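You operate a simulated robot arm through the tools that you are given. There is no shell and no other tool.

The job below is to be done with a simulated robot arm. You get a single attempt, and the scene is never put back.

## Task
Hoist the cylinder off the landing tray and down onto the load stand.
Fine: switch on, raise it to the lift card's height, push the tray back, lower to 0 CM, switch off. Pin and latch stay. No hand under the load.

The check looks at the end state, three seconds after you hand in, the way a careful person would. Anything else that was tipped, shoved, dropped, spilled or broken makes it a failure.

## Robot
A 7-joint arm with a three-finger gripper, fixed in place. Base frame: the origin is at the foot of the arm, x ahead of it, y to its left, z up. Lengths are in cm, angles in rad, forces in N, time in s.
With the tool pointing down near the work surface it reaches from about 36 to 88 cm from the base axis. Its first joint turns from -2.897 to 2.897 rad. Payload 2.69 kg.
Tool frame: the origin (TCP) lies between the finger pads and is the grasp point; the fingertips stand 2.9 cm ahead of it; z points along the fingers, y is the line along which they close. The gripper opens to 12 cm. The gripper's body begins 7.8 cm behind the TCP.
Orientation is told as [roll, pitch, yaw] about the base's x, y, z axes, in that order, counted from this pose: with the fingers straight down and closing along the base's y, the tool's x points along the base's -x, its y along +y and its z along -z.

## Interface
- The arm moves only by the tool arm_command. Its argument "moves" is a list of rows, each a list of 7 numbers: the shift along the tool's x, y, z in cm, then the turn, a rotation vector about the tool's x, y, z in rad, then the finger opening in cm, from 0 to 12. In form: [[dx, dy, dz, rx, ry, rz, fingers], ...]. A call has 1 to 20 rows; each row is the pose to reach, as a shift and turn from the pose commanded when the call began, along the tool's axes at that moment. A row lasts 0.2 s, in which the tool goes at most 5 cm and 0.15 rad; a call with a longer step from one row to the next is refused whole, and so is a gripper value outside its range. A pose out of reach is approached as far as the arm can. The call stops where the force on the tool passes 50 N (or 10 N more than at its start, if that is more) or the arm is blocked; 0.2 s more then pass. The fingers move at their own pace and stop on an object; they squeeze with about 21 N. The grip force told is the motor's: it shows also when the fingers shut on nothing. Time passes only in rows, and 0.2 s behind the last, so rows that repeat a pose let the fingers close. The reply holds the time, the measured pose of the TCP, the force on the tool along the base axes, the opening and the grip force, in the units named above and with some noise, with the torque about the TCP (base axes, N m) and any sound that the robot's microphone picked up.
- Cameras (640 x 400 px; columns grow to the right, rows downward): "scene" is fixed at [40.01, -50.05, 174.23]; the picture's right is [-0.13, 0.99, 0.00], its down [0.93, 0.12, -0.34] and it looks along [-0.34, -0.04, -0.94] (base axes); focal length 214 px, centre (320, 200). "wrist" rides on the gripper at [6.3, 0, -10.4] in the tool frame; the picture's right is [0.00, 1.00, 0.00], its down [-0.83, 0.00, -0.56] and it looks along [-0.56, 0.00, 0.83] (tool axes); focal length 275 px, centre (320, 200). There is no depth. A picture from a camera that has moved, and an enlarged one, comes with that camera's place and axes in the base frame and with its lens.
- get_image(camera): a new picture of that camera. The clock stands still meanwhile.
- move_column(by): slides the trunk up (or, below 0, down) by that many cm; the arm rides with it, the base frame stays. It gives what a move gives, with no picture.
- close_up(camera, box): a new picture of the part [left, top, right, bottom] of that camera's present view, enlarged. The clock stands still meanwhile.
- job_done(): hands the job in; it is judged then, once.

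Places have to be worked out from the pictures, the camera data and where the tool is seen. Open the gripper and draw the arm clear of the work before you hand the job in, unless the task says otherwise.

The tools are called after "Request:" as name(argument=value, ...) on one line, values as JSON. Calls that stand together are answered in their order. arm_command: Moves the arm, as the interface text tells. Its arguments: {"type":"object","properties":{"moves":{"type":"array"}},"required":["moves"]} The other tools are called the same way: move_column (by) slides the trunk up or down; get_image (camera) takes a picture; close_up (camera, box) takes an enlarged picture of a part of a camera's view; job_done () hands the job in.

At the start:

```text
t: 0.0
eef_pos: [22.72, -43.72, 143.96]
tool_rot: [0.0, 0.0, 0.0]
contact_force: [0.1, 0.5, -0.2]
moment: [0.01, 0.0, -0.01]
opening: 12.01
grip_force: 0.1
trunk travel left (down, up): [-52.5, 6.1]
```

scene: 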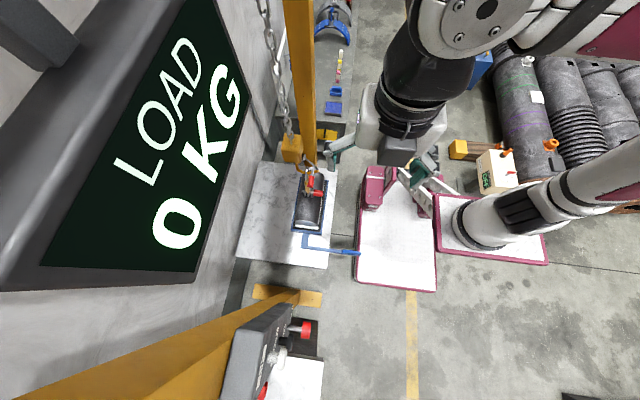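
wrist: 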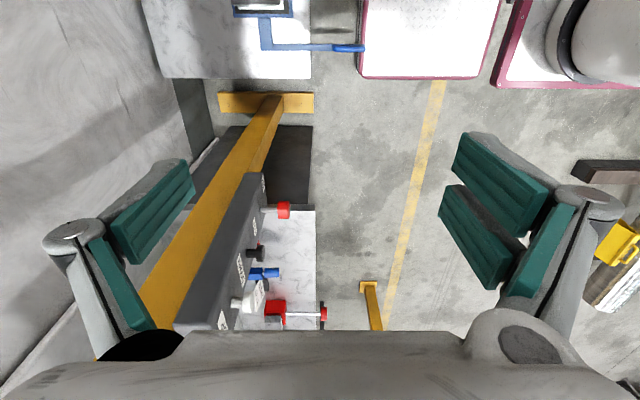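

I'll start by looking at the scene in both cameras, enlarged, to find the panel, lift card, tray and hoist.

Request:
close_up(camera="scene", box=[220, 120, 380, 300])

Request:
close_up(camera="scene", box=[200, 280, 340, 400])

Request:
close_up(camera="wrist", box=[180, 160, 400, 340])

Request:
close_up(camera="wrist", box=[140, 0, 380, 120])

```text
2.22 times, centred on (300, 210) of scene
camera zoom: at [40.01, -50.05, 174.23], right [-0.13, 0.99, 0.0], down [0.93, 0.12, -0.34], along [-0.34, -0.04, -0.94], focal length 477 px, centre (364, 178)
```

zoom: 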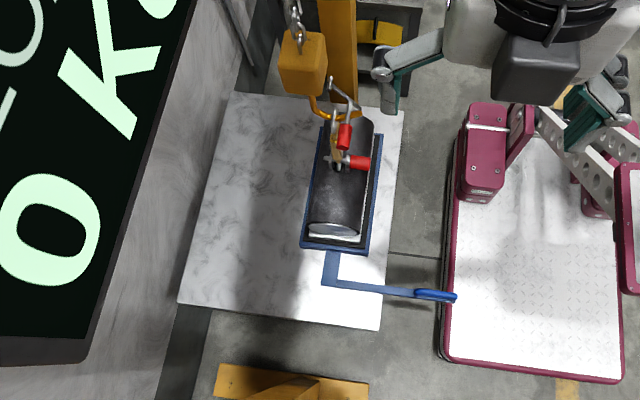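

```text
3.33 times, centred on (270, 340) of scene
camera zoom: at [40.01, -50.05, 174.23], right [-0.13, 0.99, 0.0], down [0.93, 0.12, -0.34], along [-0.34, -0.04, -0.94], focal length 715 px, centre (487, -267)
```

zoom: 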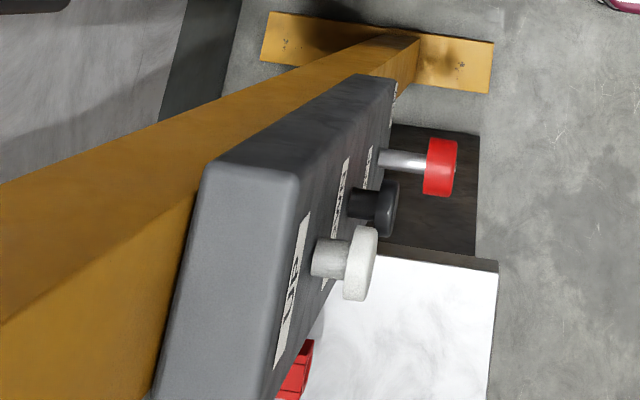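

```text
2.22 times, centred on (290, 250) of wrist
camera zoom: at [16.53, -43.84, 154.45], right [0.0, 1.0, 0.0], down [0.83, 0.0, 0.56], along [0.56, 0.0, -0.83], focal length 612 px, centre (387, 89)
```

zoom: 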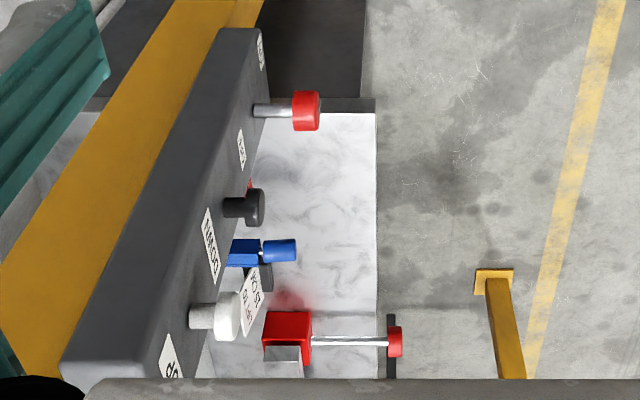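

```text
2.67 times, centred on (260, 60) of wrist
camera zoom: at [16.53, -43.84, 154.45], right [0.0, 1.0, 0.0], down [0.83, 0.0, 0.56], along [0.56, 0.0, -0.83], focal length 734 px, centre (480, 573)
```

zoom: 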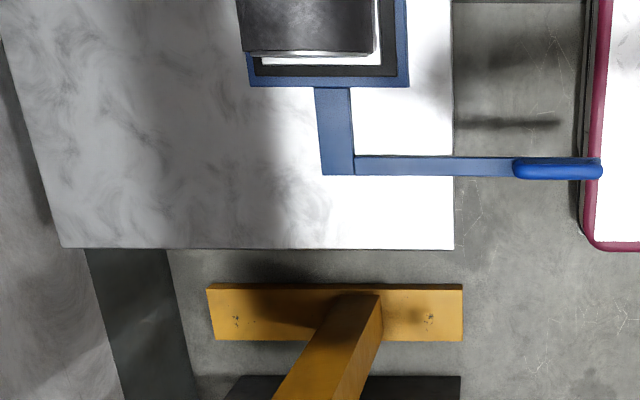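

The panel has knobs at about x=54.7: white at z≈127, black at z≈116 and a red mushroom at z≈102, all facing +y. I'll first move the tool away from it to about (42,-22,142), then turn it to read the labels.

Request:
arm_command(moves=[[-3, 3, 0, 0, 0, 0, 12], [-6, 6, 0, 0, 0, 0, 12], [-9, 9, 0, 0, 0, 0, 12], [-12, 12, 0, 0, 0, 0, 12], [-15, 15, 0, 0, 0, 0, 12], [-18, 18, 0, 0, 0, 0, 12], [-20, 21, 0, 0, 0, 0, 12], [-20, 22, 0, 0, 0, 0, 12]])

Request:
get_image(camera="scene")

Request:
get_image(camera="wrist")

```text
t: 1.8
eef_pos: [42.9, -21.82, 144.0]
tool_rot: [0.0, 0.0, 0.0]
contact_force: [-0.4, -0.3, -0.4]
moment: [0.01, 0.02, -0.02]
opening: 12.02
grip_force: 0.0
trunk travel left (down, up): [-52.5, 6.1]
```

```text
taken
```

scene: 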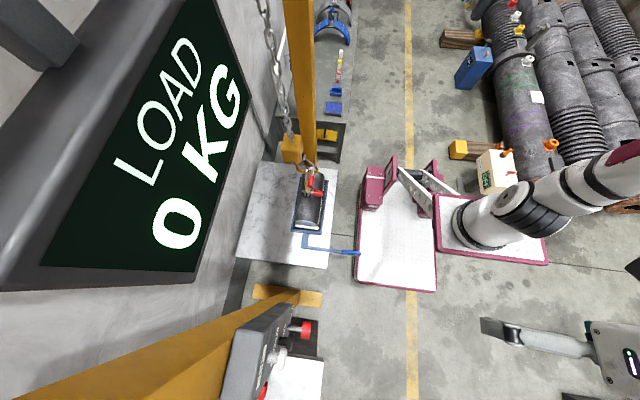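

```text
taken
camera wrist: at [36.68, -21.94, 154.49], right [0.0, 1.0, 0.0], down [0.83, 0.0, 0.56], along [0.56, 0.0, -0.83], focal length 275 px, centre (320, 200)
```

wrist: 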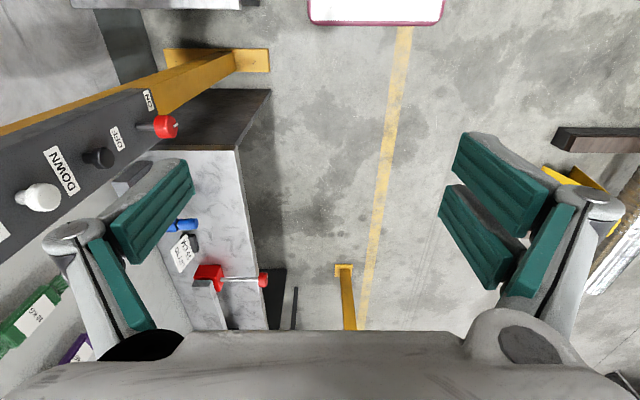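

Labels now readable are ON, OFF and DOWN next to the controls. I'll turn the tool to point toward the panel (-y) with the camera on top, to read it square on.

Request:
arm_command(moves=[[0, 0, 0, 0.08, 0.08, -0.08, 12], [0, 0, 0, 0.16, 0.16, -0.16, 12], [0, 0, 0, 0.24, 0.24, -0.24, 12], [0, 0, 0, 0.32, 0.32, -0.32, 12], [0, 0, 0, 0.4, 0.4, -0.4, 12], [0, 0, 0, 0.48, 0.48, -0.48, 12], [0, 0, 0, 0.56, 0.56, -0.56, 12], [0, 0, 0, 0.64, 0.64, -0.64, 12], [0, 0, 0, 0.72, 0.72, -0.72, 12], [0, 0, 0, 0.8, 0.8, -0.8, 12], [0, 0, 0, 0.88, 0.88, -0.88, 12], [0, 0, 0, 0.96, 0.96, -0.96, 12], [0, 0, 0, 1.04, 1.04, -1.04, 12], [0, 0, 0, 1.12, 1.12, -1.12, 12], [0, 0, 0, 1.2092, 1.2092, -1.2092, 12], [0, 0, 0, 1.2092, 1.2092, -1.2092, 12]])

Request:
get_image(camera="scene")

Request:
get_image(camera="wrist")

```text
refused: row 15 steps farther than a row can; nothing moved
```

```text
taken
```

scene: 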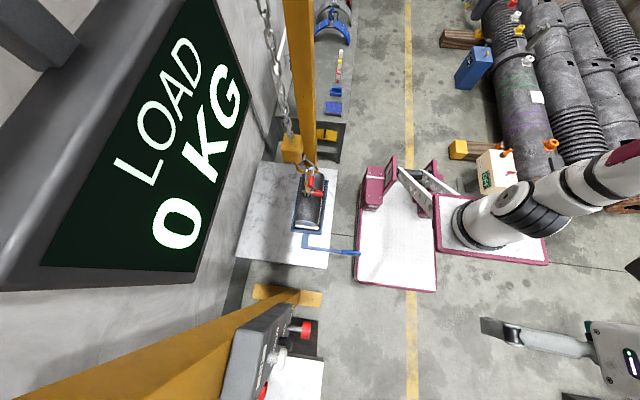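

```text
taken
camera wrist: at [36.68, -21.94, 154.49], right [0.0, 1.0, 0.0], down [0.83, 0.0, 0.56], along [0.56, 0.0, -0.83], focal length 275 px, centre (320, 200)
```

wrist: 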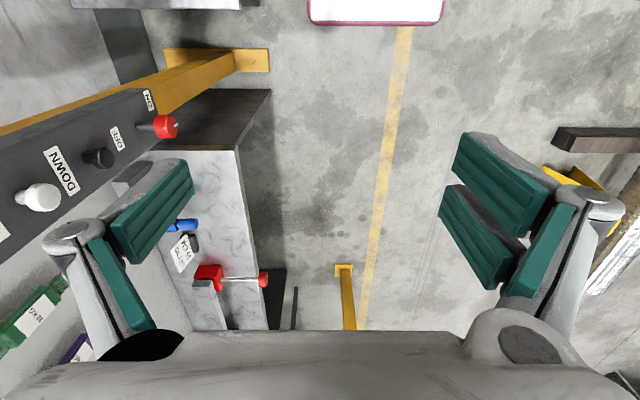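

The last turn step was slightly too large, so I'll resend it with an extra row.

Request:
arm_command(moves=[[0, 0, 0, 0.08, 0.08, -0.08, 12], [0, 0, 0, 0.16, 0.16, -0.16, 12], [0, 0, 0, 0.24, 0.24, -0.24, 12], [0, 0, 0, 0.32, 0.32, -0.32, 12], [0, 0, 0, 0.4, 0.4, -0.4, 12], [0, 0, 0, 0.48, 0.48, -0.48, 12], [0, 0, 0, 0.56, 0.56, -0.56, 12], [0, 0, 0, 0.64, 0.64, -0.64, 12], [0, 0, 0, 0.72, 0.72, -0.72, 12], [0, 0, 0, 0.8, 0.8, -0.8, 12], [0, 0, 0, 0.88, 0.88, -0.88, 12], [0, 0, 0, 0.96, 0.96, -0.96, 12], [0, 0, 0, 1.04, 1.04, -1.04, 12], [0, 0, 0, 1.12, 1.12, -1.12, 12], [0, 0, 0, 1.17, 1.17, -1.17, 12], [0, 0, 0, 1.2092, 1.2092, -1.2092, 12], [0, 0, 0, 1.2092, 1.2092, -1.2092, 12]])

Request:
get_image(camera="scene")

Request:
get_image(camera="wrist")

```text
t: 5.4
eef_pos: [42.83, -21.69, 143.89]
tool_rot: [2.28, 1.571, -2.43]
contact_force: [-0.6, 0.8, -0.1]
moment: [0.0, 0.0, 0.0]
opening: 12.01
grip_force: 0.0
trunk travel left (down, up): [-52.5, 6.1]
```

```text
taken
```

scene: 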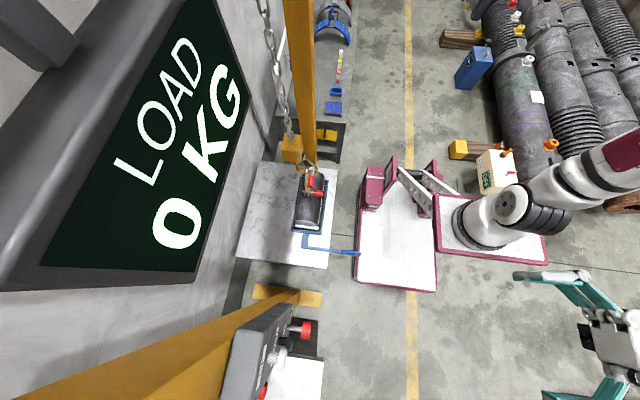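

```text
taken
camera wrist: at [42.89, -11.44, 150.32], right [-1.0, 0.0, 0.01], down [0.0, 0.56, -0.83], along [0.0, -0.83, -0.56], focal length 275 px, centre (320, 200)
```

wrist: 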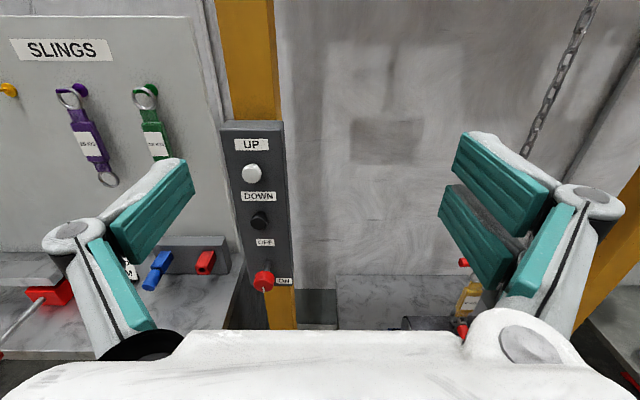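

Request:
close_up(camera="wrist", box=[200, 110, 330, 330])

Request:
close_up(camera="wrist", box=[0, 0, 240, 150])

Request:
close_up(camera="wrist", box=[0, 220, 260, 380])

Request:
close_up(camera="wrist", box=[380, 200, 560, 340])

```text
1.82 times, centred on (265, 220) of wrist
camera zoom: at [42.89, -11.44, 150.32], right [-1.0, 0.0, 0.01], down [0.0, 0.56, -0.83], along [0.0, -0.83, -0.56], focal length 500 px, centre (420, 164)
```

zoom: 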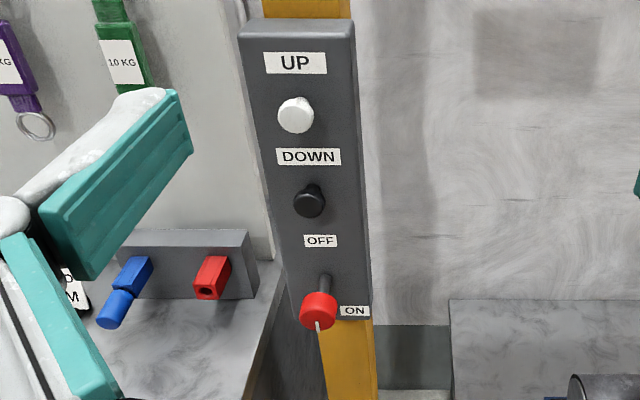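

```text
2.67 times, centred on (120, 75) of wrist
camera zoom: at [42.89, -11.44, 150.32], right [-1.0, 0.0, 0.01], down [0.0, 0.56, -0.83], along [0.0, -0.83, -0.56], focal length 734 px, centre (853, 533)
```

zoom: 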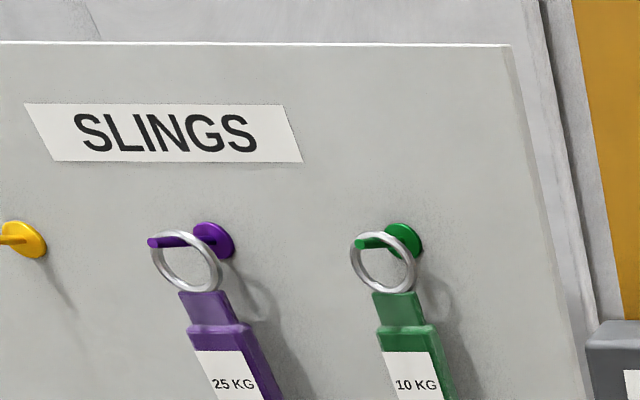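

```text
2.46 times, centred on (130, 300) of wrist
camera zoom: at [42.89, -11.44, 150.32], right [-1.0, 0.0, 0.01], down [0.0, 0.56, -0.83], along [0.0, -0.83, -0.56], focal length 678 px, centre (788, -46)
```

zoom: 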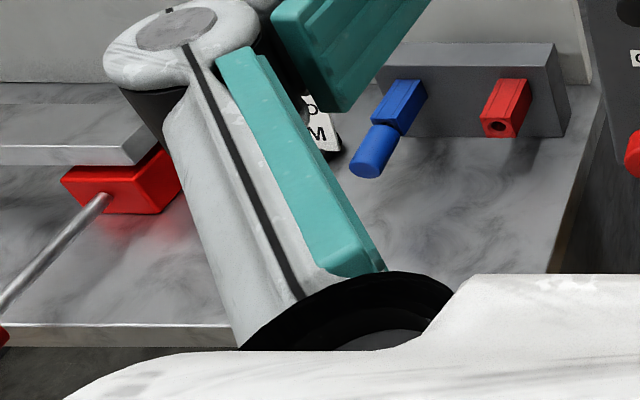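

```text
2.86 times, centred on (470, 270) of wrist
camera zoom: at [42.89, -11.44, 150.32], right [-1.0, 0.0, 0.01], down [0.0, 0.56, -0.83], along [0.0, -0.83, -0.56], focal length 786 px, centre (-109, 0)
```

zoom: 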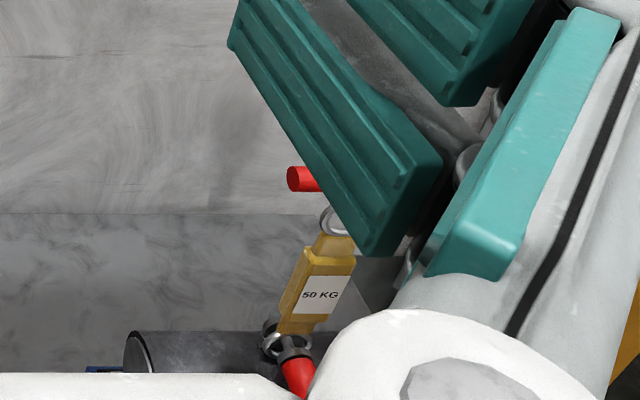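

The panel has UP (white), DOWN (black) and a red switch with OFF above and ON beside it. I'll drop the tool to about z=114 and pitch it up a little for a level view of the switch and the bench card.

Request:
arm_command(moves=[[-3, -1, 0, 0, 0.05, 0, 12], [-6, -2, 0, 0, 0.1, 0, 12], [-9, -3, 0, 0, 0.15, 0, 12], [-12, -4, 0, 0, 0.2, 0, 12], [-15, -5, 0, 0, 0.25, 0, 12], [-18, -6, 0, 0, 0.3, 0, 12], [-21, -7, 0, 0, 0.35, 0, 12], [-24, -8, 0, 0, 0.4, 0, 12], [-27, -9, 0, 0, 0.45, 0, 12], [-30, -10, 0, 0, 0.5, 0, 12], [-30, -10, 0, 0, 0.5, 0, 12]])

Request:
get_image(camera="wrist")

Request:
close_up(camera="wrist", box=[260, 100, 420, 260])

Request:
get_image(camera="scene")

```text
t: 7.8
eef_pos: [52.6, -21.75, 113.72]
tool_rot: [-3.14, 1.07, -1.569]
contact_force: [0.8, 0.0, 0.2]
moment: [0.01, -0.02, -0.01]
opening: 12.0
grip_force: 0.1
trunk travel left (down, up): [-52.5, 6.1]
```

```text
taken
camera wrist: at [52.73, -9.66, 114.34], right [-1.0, 0.0, 0.0], down [0.0, 0.09, -1.0], along [0.0, -1.0, -0.09], focal length 275 px, centre (320, 200)
```

wrist: 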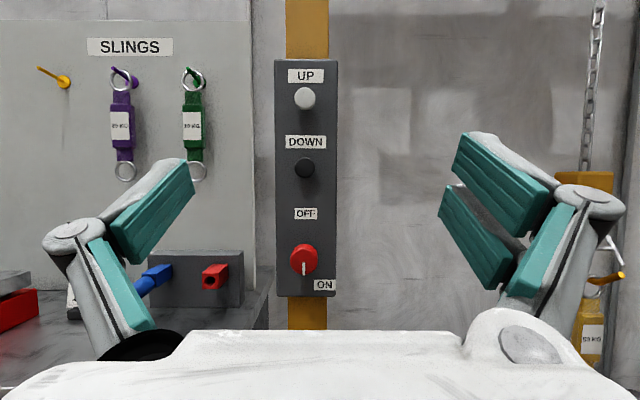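

```text
2.50 times, centred on (340, 180) of wrist
camera zoom: at [52.73, -9.66, 114.34], right [-1.0, 0.0, 0.0], down [0.0, 0.09, -1.0], along [0.0, -1.0, -0.09], focal length 688 px, centre (270, 250)
```

zoom: 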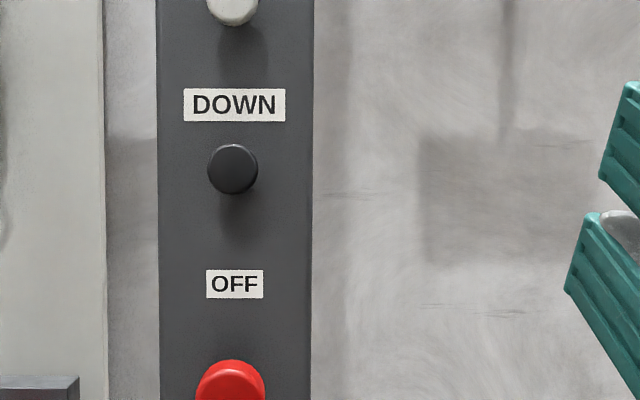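

```text
taken
```

scene: 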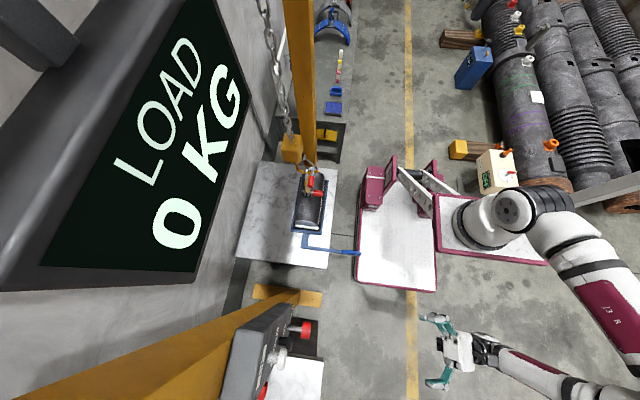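

Request:
close_up(camera="wrist", box=[265, 220, 345, 300])

Request:
close_up(camera="wrist", box=[90, 60, 330, 210])

Request:
close_up(camera="wrist", box=[0, 220, 280, 360])

Request:
close_up(camera="wrist", box=[520, 160, 640, 400])

```text
5.00 times, centred on (305, 260) of wrist
camera zoom: at [52.73, -9.66, 114.34], right [-1.0, 0.0, 0.0], down [0.0, 0.09, -1.0], along [0.0, -1.0, -0.09], focal length 1376 px, centre (395, -100)
```

zoom: 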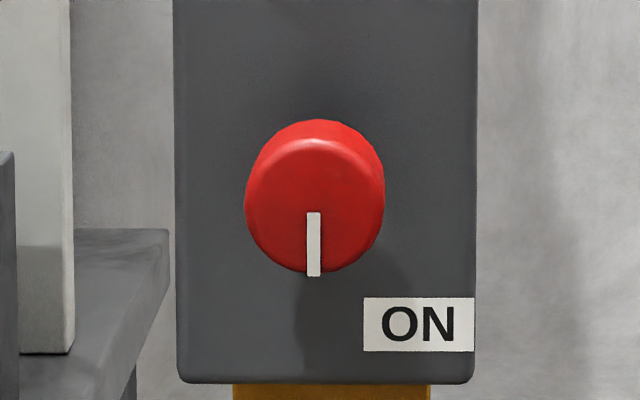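

```text
2.67 times, centred on (210, 135) of wrist
camera zoom: at [52.73, -9.66, 114.34], right [-1.0, 0.0, 0.0], down [0.0, 0.09, -1.0], along [0.0, -1.0, -0.09], focal length 734 px, centre (613, 373)
```

zoom: 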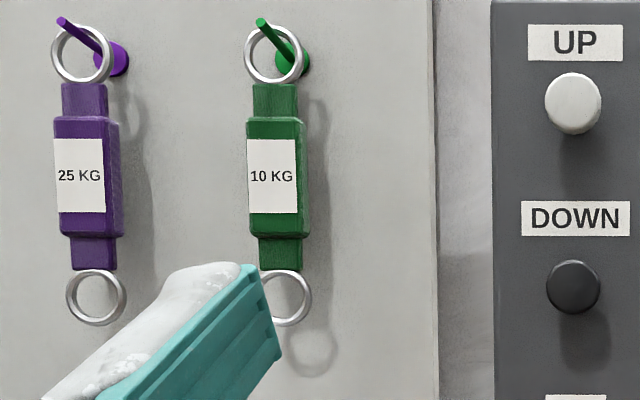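

```text
2.29 times, centred on (140, 290) of wrist
camera zoom: at [52.73, -9.66, 114.34], right [-1.0, 0.0, 0.0], down [0.0, 0.09, -1.0], along [0.0, -1.0, -0.09], focal length 629 px, centre (731, -6)
```

zoom: 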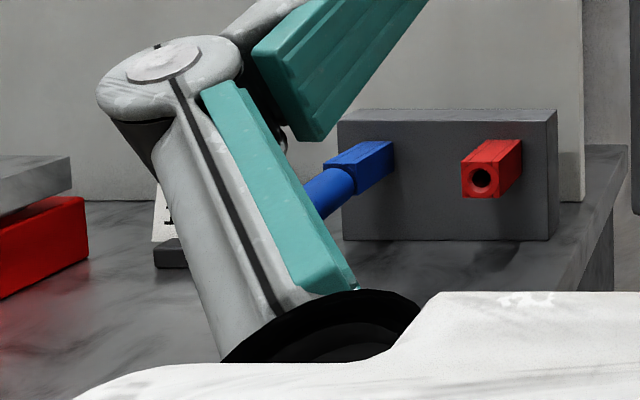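

```text
1.67 times, centred on (580, 280) of wrist
camera zoom: at [52.73, -9.66, 114.34], right [-1.0, 0.0, 0.0], down [0.0, 0.09, -1.0], along [0.0, -1.0, -0.09], focal length 459 px, centre (-113, 67)
```

zoom: 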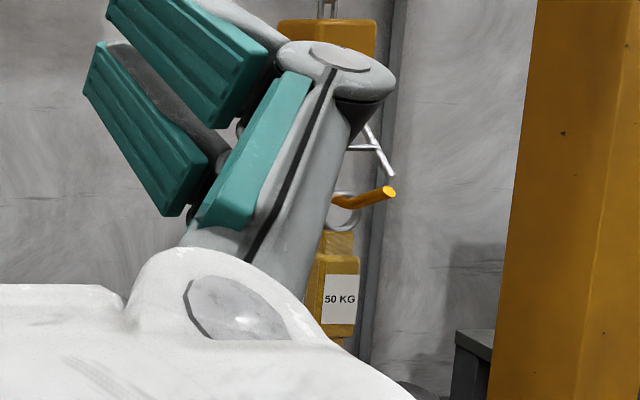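

The red knob is a rotary with a white pointer now at 6 o'clock, with OFF at 12 o'clock and ON at about 5 o'clock. Before acting I'll shift in +x to read the card on the bench, around (97,-64,94).

Request:
arm_command(moves=[[0, -3, 0, 0, 0, 0, 12], [0, -6, 0, 0, 0, 0, 12], [0, -9, 0, 0, 0, 0, 12], [0, -12, 0, 0, 0, 0, 12], [0, -15, 0, 0, 0, 0, 12], [0, -18, 0, 0, 0, 0, 12], [0, -21, 0, 0, 0, 0, 12], [0, -21, 0, 0, 0, 0, 12]])

Request:
get_image(camera="wrist")

```text
t: 9.6
eef_pos: [73.86, -21.58, 113.98]
tool_rot: [3.141, 1.071, -1.571]
contact_force: [-0.1, 0.2, 0.0]
moment: [0.02, 0.03, 0.0]
opening: 12.01
grip_force: 0.0
trunk travel left (down, up): [-52.5, 6.1]
```

```text
taken
camera wrist: at [73.92, -9.52, 114.61], right [-1.0, 0.0, 0.0], down [0.0, 0.09, -1.0], along [0.0, -1.0, -0.09], focal length 275 px, centre (320, 200)
```

wrist: 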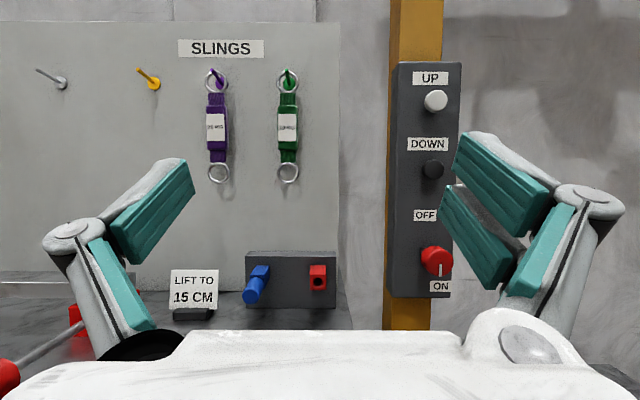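

The card says LIFT TO 15 CM. Now I'll move back toward the hoist (about x=34) and pitch up to look for the height readout and the hook area.

Request:
arm_command(moves=[[1, 4, 0.5, 0, 0.03, 0, 12], [2, 8, 1, 0, 0.06, 0, 12], [3, 12, 1.5, 0, 0.09, 0, 12], [4, 16, 2, 0, 0.12, 0, 12], [5, 20, 2.5, 0, 0.15, 0, 12], [6, 24, 3, 0, 0.18, 0, 12], [7, 28, 3.5, 0, 0.21, 0, 12], [8, 32, 4, 0, 0.24, 0, 12], [9, 36, 4.5, 0, 0.27, 0, 12], [10, 40, 5, 0, 0.3, 0, 12], [10, 40, 5, 0, 0.3, 0, 12]])

Request:
get_image(camera="wrist")

Request:
get_image(camera="scene")

```text
t: 12.0
eef_pos: [38.55, -22.52, 121.4]
tool_rot: [-3.139, 0.768, -1.569]
contact_force: [0.1, -0.6, -0.5]
moment: [0.02, -0.02, -0.02]
opening: 11.98
grip_force: 0.0
out of reach, approached as far as the arm can: row 9, 10, 11
trunk travel left (down, up): [-52.5, 6.1]
```

```text
taken
camera wrist: at [38.54, -10.85, 118.42], right [-1.0, 0.0, 0.0], down [0.0, -0.21, -0.98], along [0.0, -0.98, 0.21], focal length 275 px, centre (320, 200)
```

wrist: 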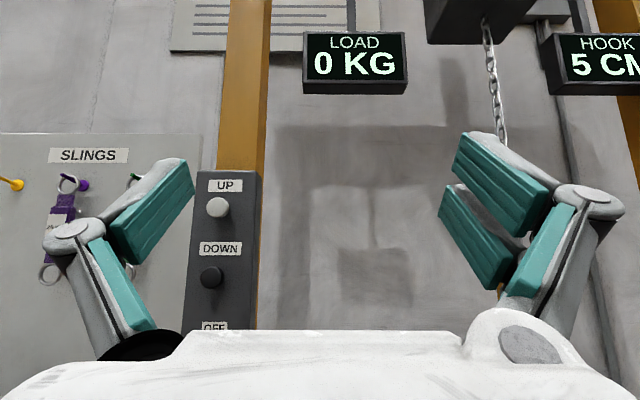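

```text
taken
```

scene: 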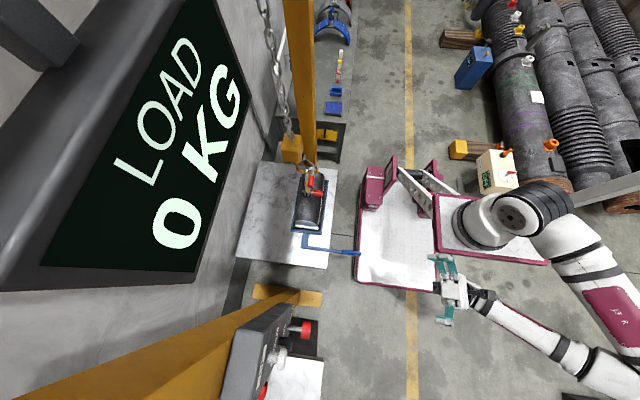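

Readouts found: LOAD 0 KG and HOOK 5 CM. There's also a placard with writing above; I'll raise and pitch up more to read it.

Request:
arm_command(moves=[[0, 0, 0, 0, 0.1, 0, 12], [1, 0, 2, 0, 0.2, 0, 12], [2, 0, 4, 0, 0.3, 0, 12], [3, 0, 6, 0, 0.4, 0, 12], [3, 0, 6, 0, 0.4, 0, 12]])

Request:
get_image(camera="wrist")

Request:
close_up(camera="wrist", box=[150, 0, 400, 160])

```text
t: 13.2
eef_pos: [38.47, -24.65, 127.91]
tool_rot: [3.142, 0.371, -1.571]
contact_force: [0.5, 0.2, 0.9]
moment: [0.04, -0.02, 0.02]
opening: 11.99
grip_force: 0.1
trunk travel left (down, up): [-52.5, 6.1]
```

```text
taken
camera wrist: at [38.61, -15.18, 120.53], right [-1.0, 0.0, 0.0], down [0.0, -0.57, -0.82], along [0.0, -0.82, 0.57], focal length 275 px, centre (320, 200)
```

wrist: 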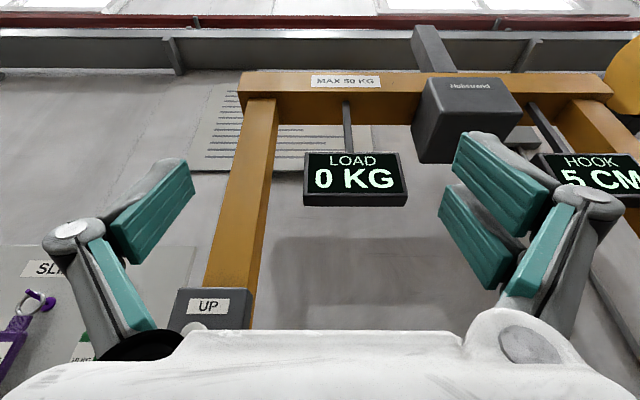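

```text
2.50 times, centred on (275, 80) of wrist
camera zoom: at [38.61, -15.18, 120.53], right [-1.0, 0.0, 0.0], down [0.0, -0.57, -0.82], along [0.0, -0.82, 0.57], focal length 688 px, centre (432, 500)
```

zoom: 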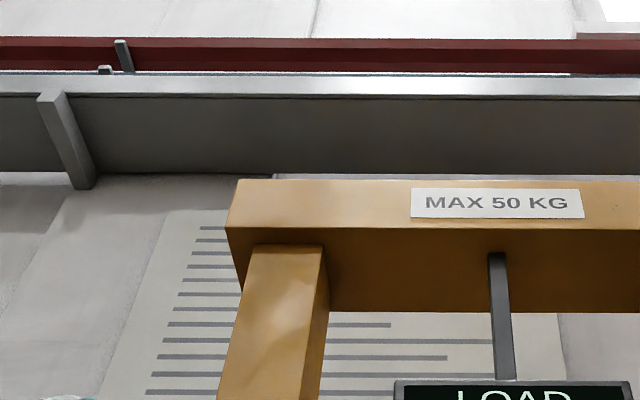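

Gantry placard says MAX 50 KG and the sling is a 50 KG one, so the rigging is fine. Now I'll bring the tool level and lower, to look down at the cylinder, hook and tray.

Request:
arm_command(moves=[[-0.5, -0.5, -2, 0, -0.12, 0, 12], [-1.1, -1, -4, 0, -0.24, 0, 12], [-1.6, -1.5, -6, 0, -0.36, 0, 12], [-2.2, -2, -8, 0, -0.48, 0, 12], [-2.7, -2.5, -10, 0, -0.6, 0, 12], [-3.2, -3, -12, 0, -0.72, 0, 12], [-3.8, -3.5, -14, 0, -0.84, 0, 12], [-4.3, -4, -16, 0, -0.96, 0, 12], [-4.9, -4, -18, 0, -1.08, 0, 12], [-5.4, -4, -19.4, 0, -1.2, 0, 12], [-5.4, -4, -19.4, 0, -1.2, 0, 12]])

Request:
get_image(camera="wrist")

Request:
get_image(camera="scene")

```text
t: 15.6
eef_pos: [42.48, -22.64, 107.83]
tool_rot: [0.101, 1.569, 1.671]
contact_force: [0.6, 0.5, -0.7]
moment: [0.0, -0.04, 0.02]
opening: 12.02
grip_force: 0.0
trunk travel left (down, up): [-52.5, 6.1]
```

```text
taken
camera wrist: at [42.58, -12.31, 114.17], right [-1.0, 0.0, 0.0], down [0.0, 0.56, -0.83], along [0.0, -0.83, -0.56], focal length 275 px, centre (320, 200)
```

wrist: 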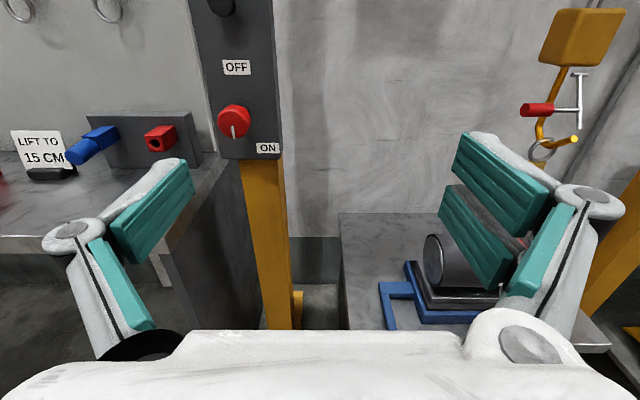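

```text
taken
```

scene: 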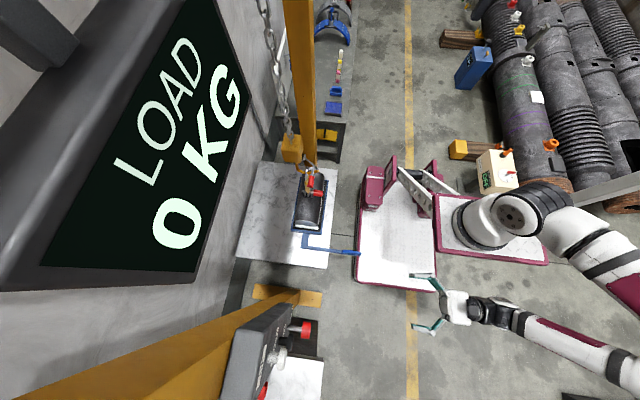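

Request:
close_up(camera="wrist", box=[340, 180, 600, 350])

Request:
close_up(camera="wrist", box=[470, 0, 640, 180])

Request:
close_up(camera="scene", box=[260, 120, 370, 270])

Request:
close_up(camera="wrist", box=[190, 50, 300, 170])

```text
2.35 times, centred on (470, 265) of wrist
camera zoom: at [42.58, -12.31, 114.17], right [-1.0, 0.0, 0.0], down [0.0, 0.56, -0.83], along [0.0, -0.83, -0.56], focal length 648 px, centre (-33, 47)
```

zoom: 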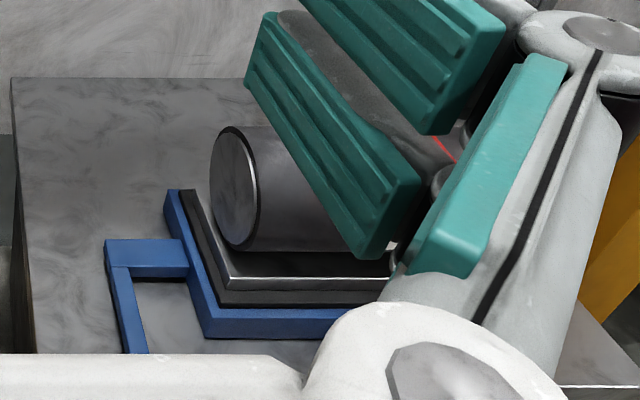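

```text
2.22 times, centred on (555, 90) of wrist
camera zoom: at [42.58, -12.31, 114.17], right [-1.0, 0.0, 0.0], down [0.0, 0.56, -0.83], along [0.0, -0.83, -0.56], focal length 612 px, centre (-202, 444)
```

zoom: 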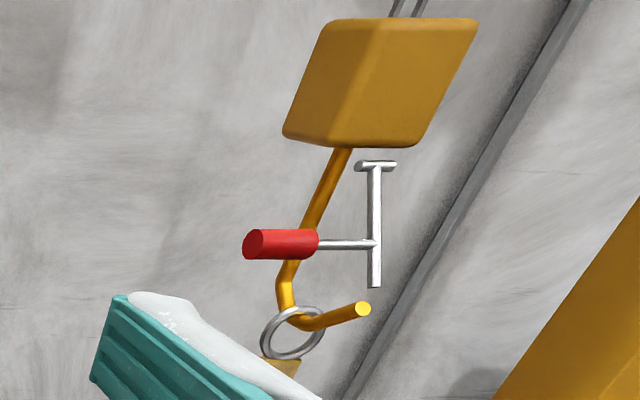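

```text
2.67 times, centred on (315, 195) of scene
camera zoom: at [40.01, -50.05, 174.23], right [-0.13, 0.99, 0.0], down [0.93, 0.12, -0.34], along [-0.34, -0.04, -0.94], focal length 572 px, centre (333, 213)
```

zoom: 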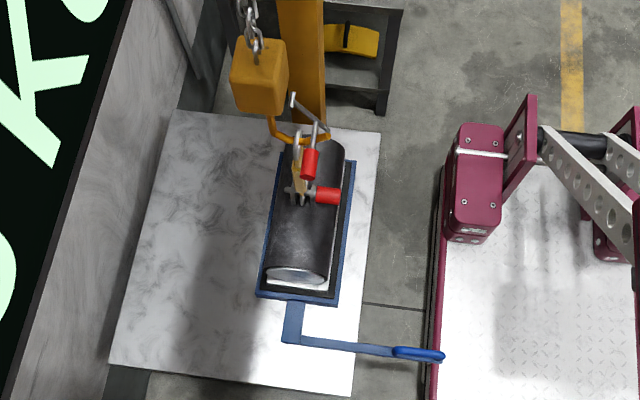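

```text
3.33 times, centred on (245, 110) of wrist
camera zoom: at [42.58, -12.31, 114.17], right [-1.0, 0.0, 0.0], down [0.0, 0.56, -0.83], along [0.0, -0.83, -0.56], focal length 918 px, centre (570, 500)
```

zoom: 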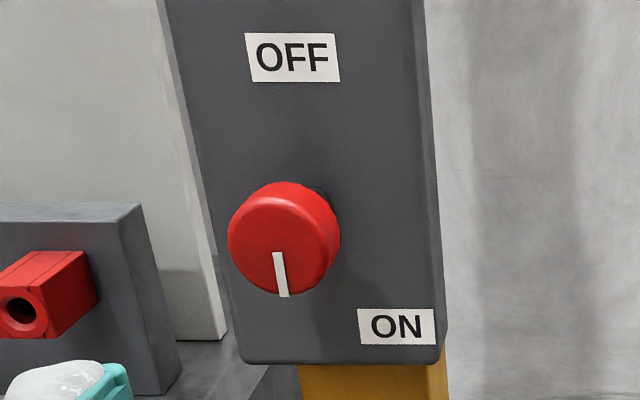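

The switch is a rotary knob: its front is at about (55.3,-52.2,100.7), the panel face is at y≈-58, and ON is about 29° counter-clockwise from where the pointer sits. I'll line the open gripper up in front of the knob.

Request:
arm_command(moves=[[-1, -2, 2.5, 0, 0, 0, 12], [-2, -4, 5, 0, 0, 0, 12], [-3, -6, 7.5, 0, 0, 0, 12], [-4, -8, 10, 0, 0, 0, 12], [-5, -10, 12.5, 0, 0, 0, 12], [-6, -11.5, 15, 0, 0, 0, 12], [-7, -12.8, 17, 0, 0, 0, 12], [-7.2, -12.8, 18, 0, 0, 0, 12], [-7.2, -12.8, 18, 0, 0, 0, 12]])

Request:
get_image(camera="wrist")

Request:
close_up(camera="scene", box=[220, 270, 420, 400])

```text
t: 17.6
eef_pos: [55.29, -40.83, 100.59]
tool_rot: [1.329, 1.571, 2.901]
contact_force: [0.7, -0.3, -0.2]
moment: [-0.02, 0.02, 0.01]
opening: 11.98
grip_force: 0.1
trunk travel left (down, up): [-52.5, 6.1]
```

```text
taken
camera wrist: at [55.35, -30.38, 106.97], right [-1.0, 0.0, 0.01], down [0.0, 0.56, -0.83], along [0.0, -0.83, -0.56], focal length 275 px, centre (320, 200)
```

wrist: 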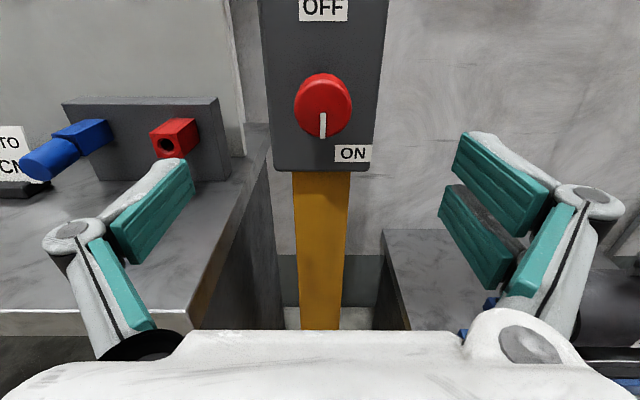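

```text
3.08 times, centred on (320, 335) of scene
camera zoom: at [40.01, -50.05, 174.23], right [-0.13, 0.99, 0.0], down [0.93, 0.12, -0.34], along [-0.34, -0.04, -0.94], focal length 660 px, centre (320, -215)
```

zoom: 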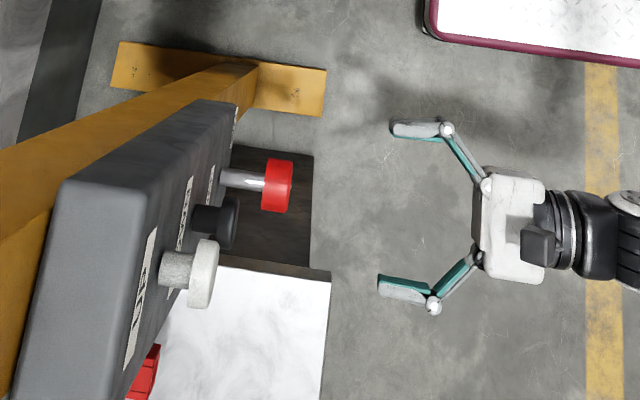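

The gripper is centred on the knob. I'll advance 12 cm so the pads straddle the cap, then close on it.

Request:
arm_command(moves=[[0.2, 0.1, 2.5, 0, 0, 0, 12], [0.2, 0.1, 5, 0, 0, 0, 12], [0.2, 0.1, 7.5, 0, 0, 0, 12], [0.2, 0.1, 10, 0, 0, 0, 12], [0.2, 0.1, 12, 0, 0, 0, 12], [0.2, 0.1, 12.2, 0, 0, 0, 12], [0.2, 0.1, 12.2, 0, 0, 0, 6], [0.2, 0.1, 12.2, 0, 0, 0, 4], [0.2, 0.1, 12.2, 0, 0, 0, 2], [0.2, 0.1, 12.2, 0, 0, 0, 2]])

Request:
get_image(camera="wrist")

Request:
close_up(camera="scene", box=[220, 270, 420, 400])

```text
t: 19.8
eef_pos: [54.99, -52.99, 100.83]
tool_rot: [1.389, 1.569, 2.958]
contact_force: [-10.1, 2.0, -0.3]
moment: [-0.28, 0.0, -0.17]
opening: 4.18
grip_force: 44.9
trunk travel left (down, up): [-52.5, 6.1]
```

```text
taken
camera wrist: at [55.16, -42.65, 107.28], right [-1.0, 0.0, 0.0], down [0.0, 0.56, -0.83], along [0.0, -0.83, -0.56], focal length 275 px, centre (320, 200)
```

wrist: 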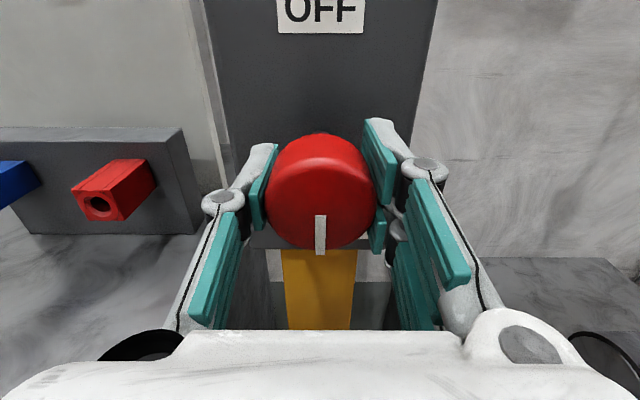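

```text
3.08 times, centred on (320, 335) of scene
camera zoom: at [40.01, -50.05, 174.23], right [-0.13, 0.99, 0.0], down [0.93, 0.12, -0.34], along [-0.34, -0.04, -0.94], focal length 660 px, centre (320, -215)
```

zoom: 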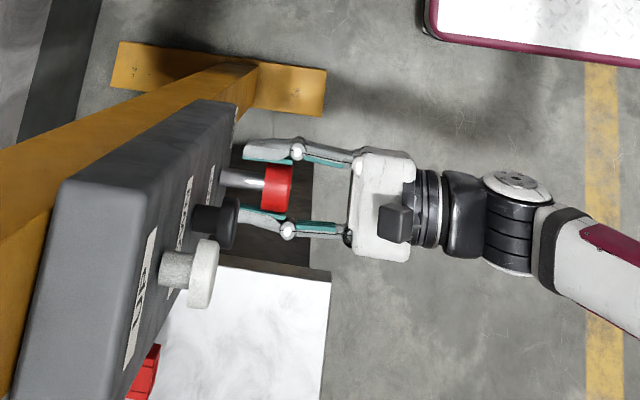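

The cap is gripped at 4.2 cm with a slight sideways load of -10 N. I'll ease that off and turn the knob counter-clockwise toward ON a little at a time, watching torque and sound.

Request:
arm_command(moves=[[0, 0.2, 0, 0, 0, 0, 2], [0, 0.2, 0, 0, 0, -0.05, 2], [0, 0.2, 0, 0, 0, -0.1, 2], [0, 0.2, 0, 0, 0, -0.15, 2], [0, 0.2, 0, 0, 0, -0.2, 2], [0, 0.2, 0, 0, 0, -0.2, 2]])

Request:
get_image(camera="wrist")

```text
t: 21.2
eef_pos: [54.85, -52.93, 100.71]
tool_rot: [1.569, 1.37, 3.141]
contact_force: [1.5, -4.1, 1.2]
moment: [0.13, -0.76, -0.01]
opening: 4.22
grip_force: 45.1
trunk travel left (down, up): [-52.5, 6.1]
```

```text
taken
camera wrist: at [56.31, -42.58, 107.04], right [-0.98, 0.0, 0.2], down [-0.17, 0.56, -0.81], along [-0.11, -0.83, -0.54], focal length 275 px, centre (320, 200)
```

wrist: 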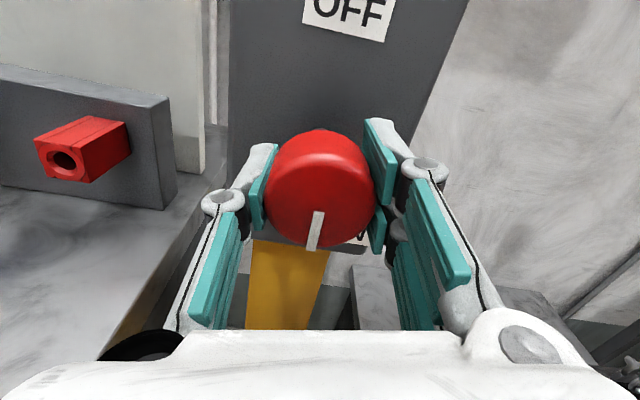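

The knob did not follow: the pointer stayed vertical while my torque rose to -0.76 N·m, so counter-clockwise is blocked. I'll turn back to neutral and try a small clockwise turn.

Request:
arm_command(moves=[[0, 0, 0, 0, 0, 0.1, 2], [0, 0, 0, 0, 0, 0.2, 2], [0, 0, 0, 0, 0, 0.2, 2]])

Request:
arm_command(moves=[[0, 0, 0, 0, 0, 0.05, 2], [0, 0, 0, 0, 0, 0.1, 2], [0, 0, 0, 0, 0, 0.15, 2], [0, 0, 0, 0, 0, 0.2, 2], [0, 0, 0, 0, 0, 0.2, 2]])

Request:
get_image(camera="wrist")

```text
t: 22.0
eef_pos: [54.93, -52.84, 100.75]
tool_rot: [-1.102, 1.573, 0.467]
contact_force: [6.1, -3.2, -1.3]
moment: [-0.41, 0.0, 0.29]
opening: 4.23
grip_force: 44.9
trunk travel left (down, up): [-52.5, 6.1]
```

```text
t: 23.2
eef_pos: [54.97, -53.01, 100.78]
tool_rot: [-1.568, 1.369, 0.005]
contact_force: [13.8, -14.1, -2.5]
moment: [1.07, 0.03, 0.29]
opening: 4.2
grip_force: 44.8
trunk travel left (down, up): [-52.5, 6.1]
```

```text
taken
camera wrist: at [53.89, -42.58, 107.05], right [-0.98, 0.0, -0.2], down [0.16, 0.56, -0.81], along [0.11, -0.83, -0.55], focal length 275 px, centre (320, 200)
```

wrist: 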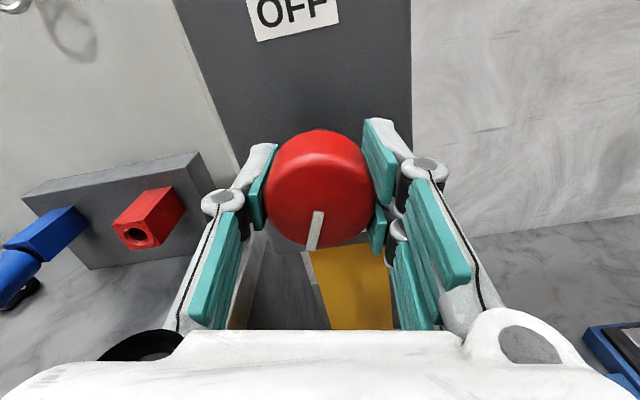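

Clockwise turns freely with no torque: the pointer moved with the fingers to about 0.4 rad past 6 o'clock. I'll keep turning clockwise slowly, watching for a stop or click.

Request:
arm_command(moves=[[0, 0, -0.1, 0, 0, 0.08, 2], [0, 0, -0.15, 0, 0, 0.16, 2], [0, 0, -0.15, 0, 0, 0.24, 2], [0, 0, -0.15, 0, 0, 0.32, 2], [0, 0, -0.15, 0, 0, 0.4, 2], [0, 0, -0.15, 0, 0, 0.48, 2], [0, 0, -0.15, 0, 0, 0.56, 2], [0, 0, -0.15, 0, 0, 0.56, 2]])

Request:
get_image(camera="wrist")

```text
t: 25.0
eef_pos: [55.24, -52.76, 100.79]
tool_rot: [-1.572, 0.808, 0.0]
contact_force: [23.4, -22.6, 8.5]
moment: [0.12, 0.05, 0.21]
opening: 4.23
grip_force: 44.8
trunk travel left (down, up): [-52.5, 6.1]
```

```text
taken
camera wrist: at [50.86, -42.42, 105.51], right [-0.73, 0.0, -0.69], down [0.57, 0.56, -0.6], along [0.38, -0.83, -0.4], focal length 275 px, centre (320, 200)
```

wrist: 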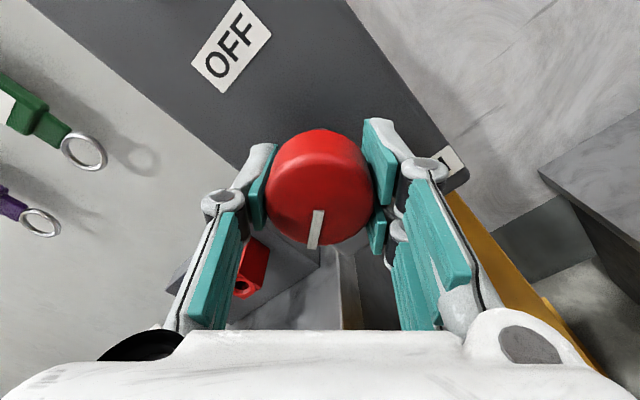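

The knob is following (pointer near 8 o'clock), but the grip is building side loads (23/-22 N). I'll open briefly to relax, back-rotate the gripper to neutral, and re-grip for another stroke.

Request:
arm_command(moves=[[0, 0, 0.1, 0, 0, 0, 4.5], [0, 0, 0.1, 0, 0, 0, 6.5], [0, 0, 0, 0, 0, 0, 7], [0, 0, 0, 0, 0, 0, 7]])

Request:
get_image(camera="wrist")

```text
t: 26.0
eef_pos: [55.0, -52.65, 100.87]
tool_rot: [-1.571, 0.812, -0.002]
contact_force: [-0.4, -0.2, -0.3]
moment: [-0.03, 0.03, 0.01]
opening: 7.01
grip_force: 0.1
trunk travel left (down, up): [-52.5, 6.1]
```

```text
taken
camera wrist: at [50.71, -42.34, 105.52], right [-0.73, 0.0, -0.69], down [0.57, 0.56, -0.61], along [0.38, -0.83, -0.41], focal length 275 px, centre (320, 200)
```

wrist: 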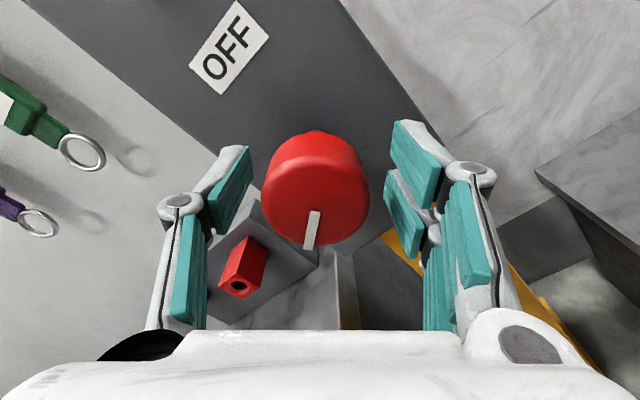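

Released, the knob holds its new angle. I'll recentre by about 2 mm and wind the open gripper back 1.4 rad so I have room for a long clockwise stroke.

Request:
arm_command(moves=[[0.07, -0.22, 0, 0, 0, -0.14, 7], [0.07, -0.22, 0, 0, 0, -0.28, 7], [0.07, -0.22, 0, 0, 0, -0.42, 7], [0.07, -0.22, 0, 0, 0, -0.56, 7], [0.07, -0.22, 0, 0, 0, -0.7, 7], [0.07, -0.22, 0, 0, 0, -0.84, 7], [0.07, -0.22, 0, 0, 0, -0.98, 7], [0.07, -0.22, 0, 0, 0, -1.12, 7], [0.07, -0.22, 0, 0, 0, -1.26, 7], [0.07, -0.22, 0, 0, 0, -1.4, 7], [0.07, -0.22, 0, 0, 0, -1.4, 7], [0.07, -0.22, 0, 0, 0, -1.4, 4], [0.07, -0.22, 0, 0, 0, -1.4, 2], [0.07, -0.22, 0, 0, 0, -1.4, 2]])

Request:
get_image(camera="wrist")

```text
t: 29.0
eef_pos: [55.05, -52.67, 101.06]
tool_rot: [1.57, 0.929, 3.141]
contact_force: [-0.4, 1.2, 1.0]
moment: [0.21, 0.01, -0.18]
opening: 4.18
grip_force: 44.9
trunk travel left (down, up): [-52.5, 6.1]
```

```text
taken
camera wrist: at [58.9, -42.36, 106.14], right [-0.8, 0.0, 0.6], down [-0.5, 0.56, -0.66], along [-0.33, -0.83, -0.44], focal length 275 px, centre (320, 200)
```

wrist: 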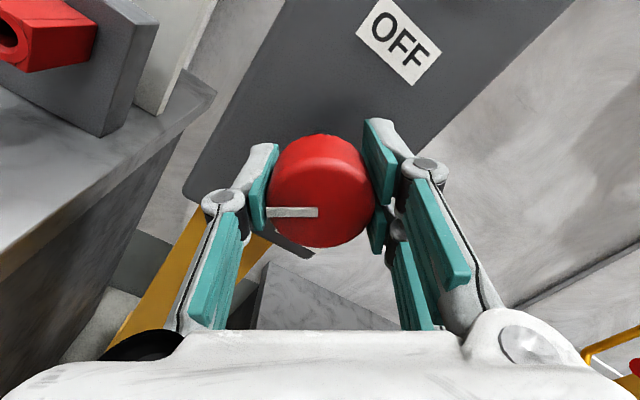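

Re-gripped and well centred with almost no load. Now a clockwise stroke of about 1.3 rad.

Request:
arm_command(moves=[[0, 0, 0, 0, 0, 0.1, 2], [0, 0, 0, 0, 0, 0.2, 2], [0, 0, 0, 0, 0, 0.3, 2], [0, 0, 0, 0, 0, 0.4, 2], [0, 0, 0, 0, 0, 0.5, 2], [0, 0, 0, 0, 0, 0.6, 2], [0, 0, 0, 0, 0, 0.7, 2], [0, 0, 0, 0, 0, 0.7, 2]])

Request:
arm_command(moves=[[0, 0, 0, 0, 0, 0.1, 2], [0, 0, 0, 0, 0, 0.2, 2], [0, 0, 0, 0, 0, 0.3, 2], [0, 0, 0, 0, 0, 0.4, 2], [0, 0, 0, 0, 0, 0.5, 2], [0, 0, 0, 0, 0, 0.6, 2], [0, 0, 0, 0, 0, 0.6, 2]])

Request:
get_image(camera="wrist")

```text
t: 30.8
eef_pos: [55.03, -52.76, 100.95]
tool_rot: [-1.57, 1.51, 0.0]
contact_force: [-3.9, 0.3, 1.6]
moment: [-0.06, 0.58, 0.08]
opening: 4.18
grip_force: 45.0
trunk travel left (down, up): [-52.5, 6.1]
```

```text
t: 32.4
eef_pos: [55.1, -52.64, 101.03]
tool_rot: [-1.571, 0.908, -0.002]
contact_force: [-2.5, -0.9, 7.3]
moment: [-0.06, 0.45, 0.06]
opening: 4.19
grip_force: 45.0
trunk travel left (down, up): [-52.5, 6.1]
```

```text
taken
camera wrist: at [51.26, -42.33, 106.06], right [-0.79, 0.0, -0.61], down [0.51, 0.56, -0.66], along [0.34, -0.83, -0.44], focal length 275 px, centre (320, 200)
```

wrist: 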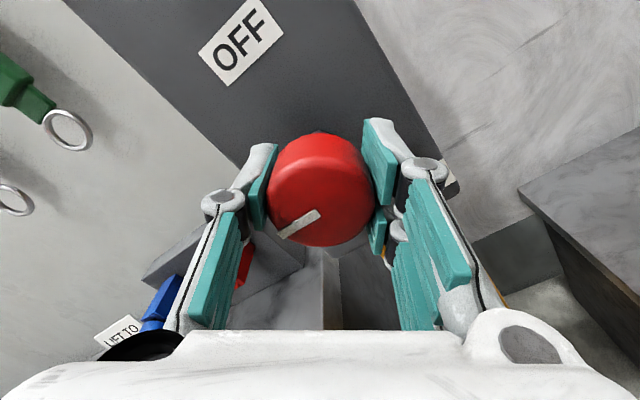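

The pointer has stopped at about 9 o'clock (90° turned) and further torque just slips against a stop, so the switch's travel is a quarter turn. I'll release, back off and look at it.

Request:
arm_command(moves=[[0, 0, 0, 0, 0, 0, 4.5], [0, 0, 0, 0, 0, 0, 7], [0, 0, 0, 0, 0, 0, 9], [0, 0, -2, 0, 0, 0, 10], [0, 0, -5, 0, 0, 0, 10], [0, 0, -8, 0, 0, -0.13, 10], [0, 0, -11, 0, 0, -0.27, 10], [0, 0, -14, 0, 0, -0.4, 10], [0, 0, -16, 0, 0, -0.53, 10], [0, 0, -16, 0, 0, -0.66, 10], [0, 0, -16, 0, 0, -0.66, 10]])

Request:
get_image(camera="wrist")

```text
t: 34.8
eef_pos: [55.01, -36.66, 100.98]
tool_rot: [1.702, 1.57, -3.013]
contact_force: [-0.9, -0.3, 0.4]
moment: [0.0, -0.04, -0.03]
opening: 10.0
grip_force: 0.1
trunk travel left (down, up): [-52.5, 6.1]
```

```text
taken
camera wrist: at [55.25, -26.37, 107.4], right [-1.0, 0.0, 0.01], down [0.0, 0.56, -0.83], along [0.0, -0.83, -0.56], focal length 275 px, centre (320, 200)
```

wrist: 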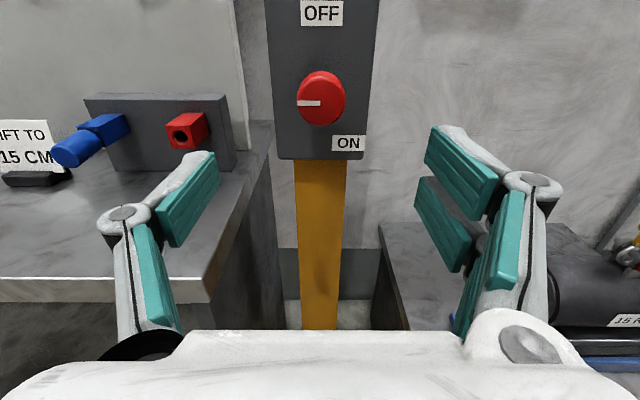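

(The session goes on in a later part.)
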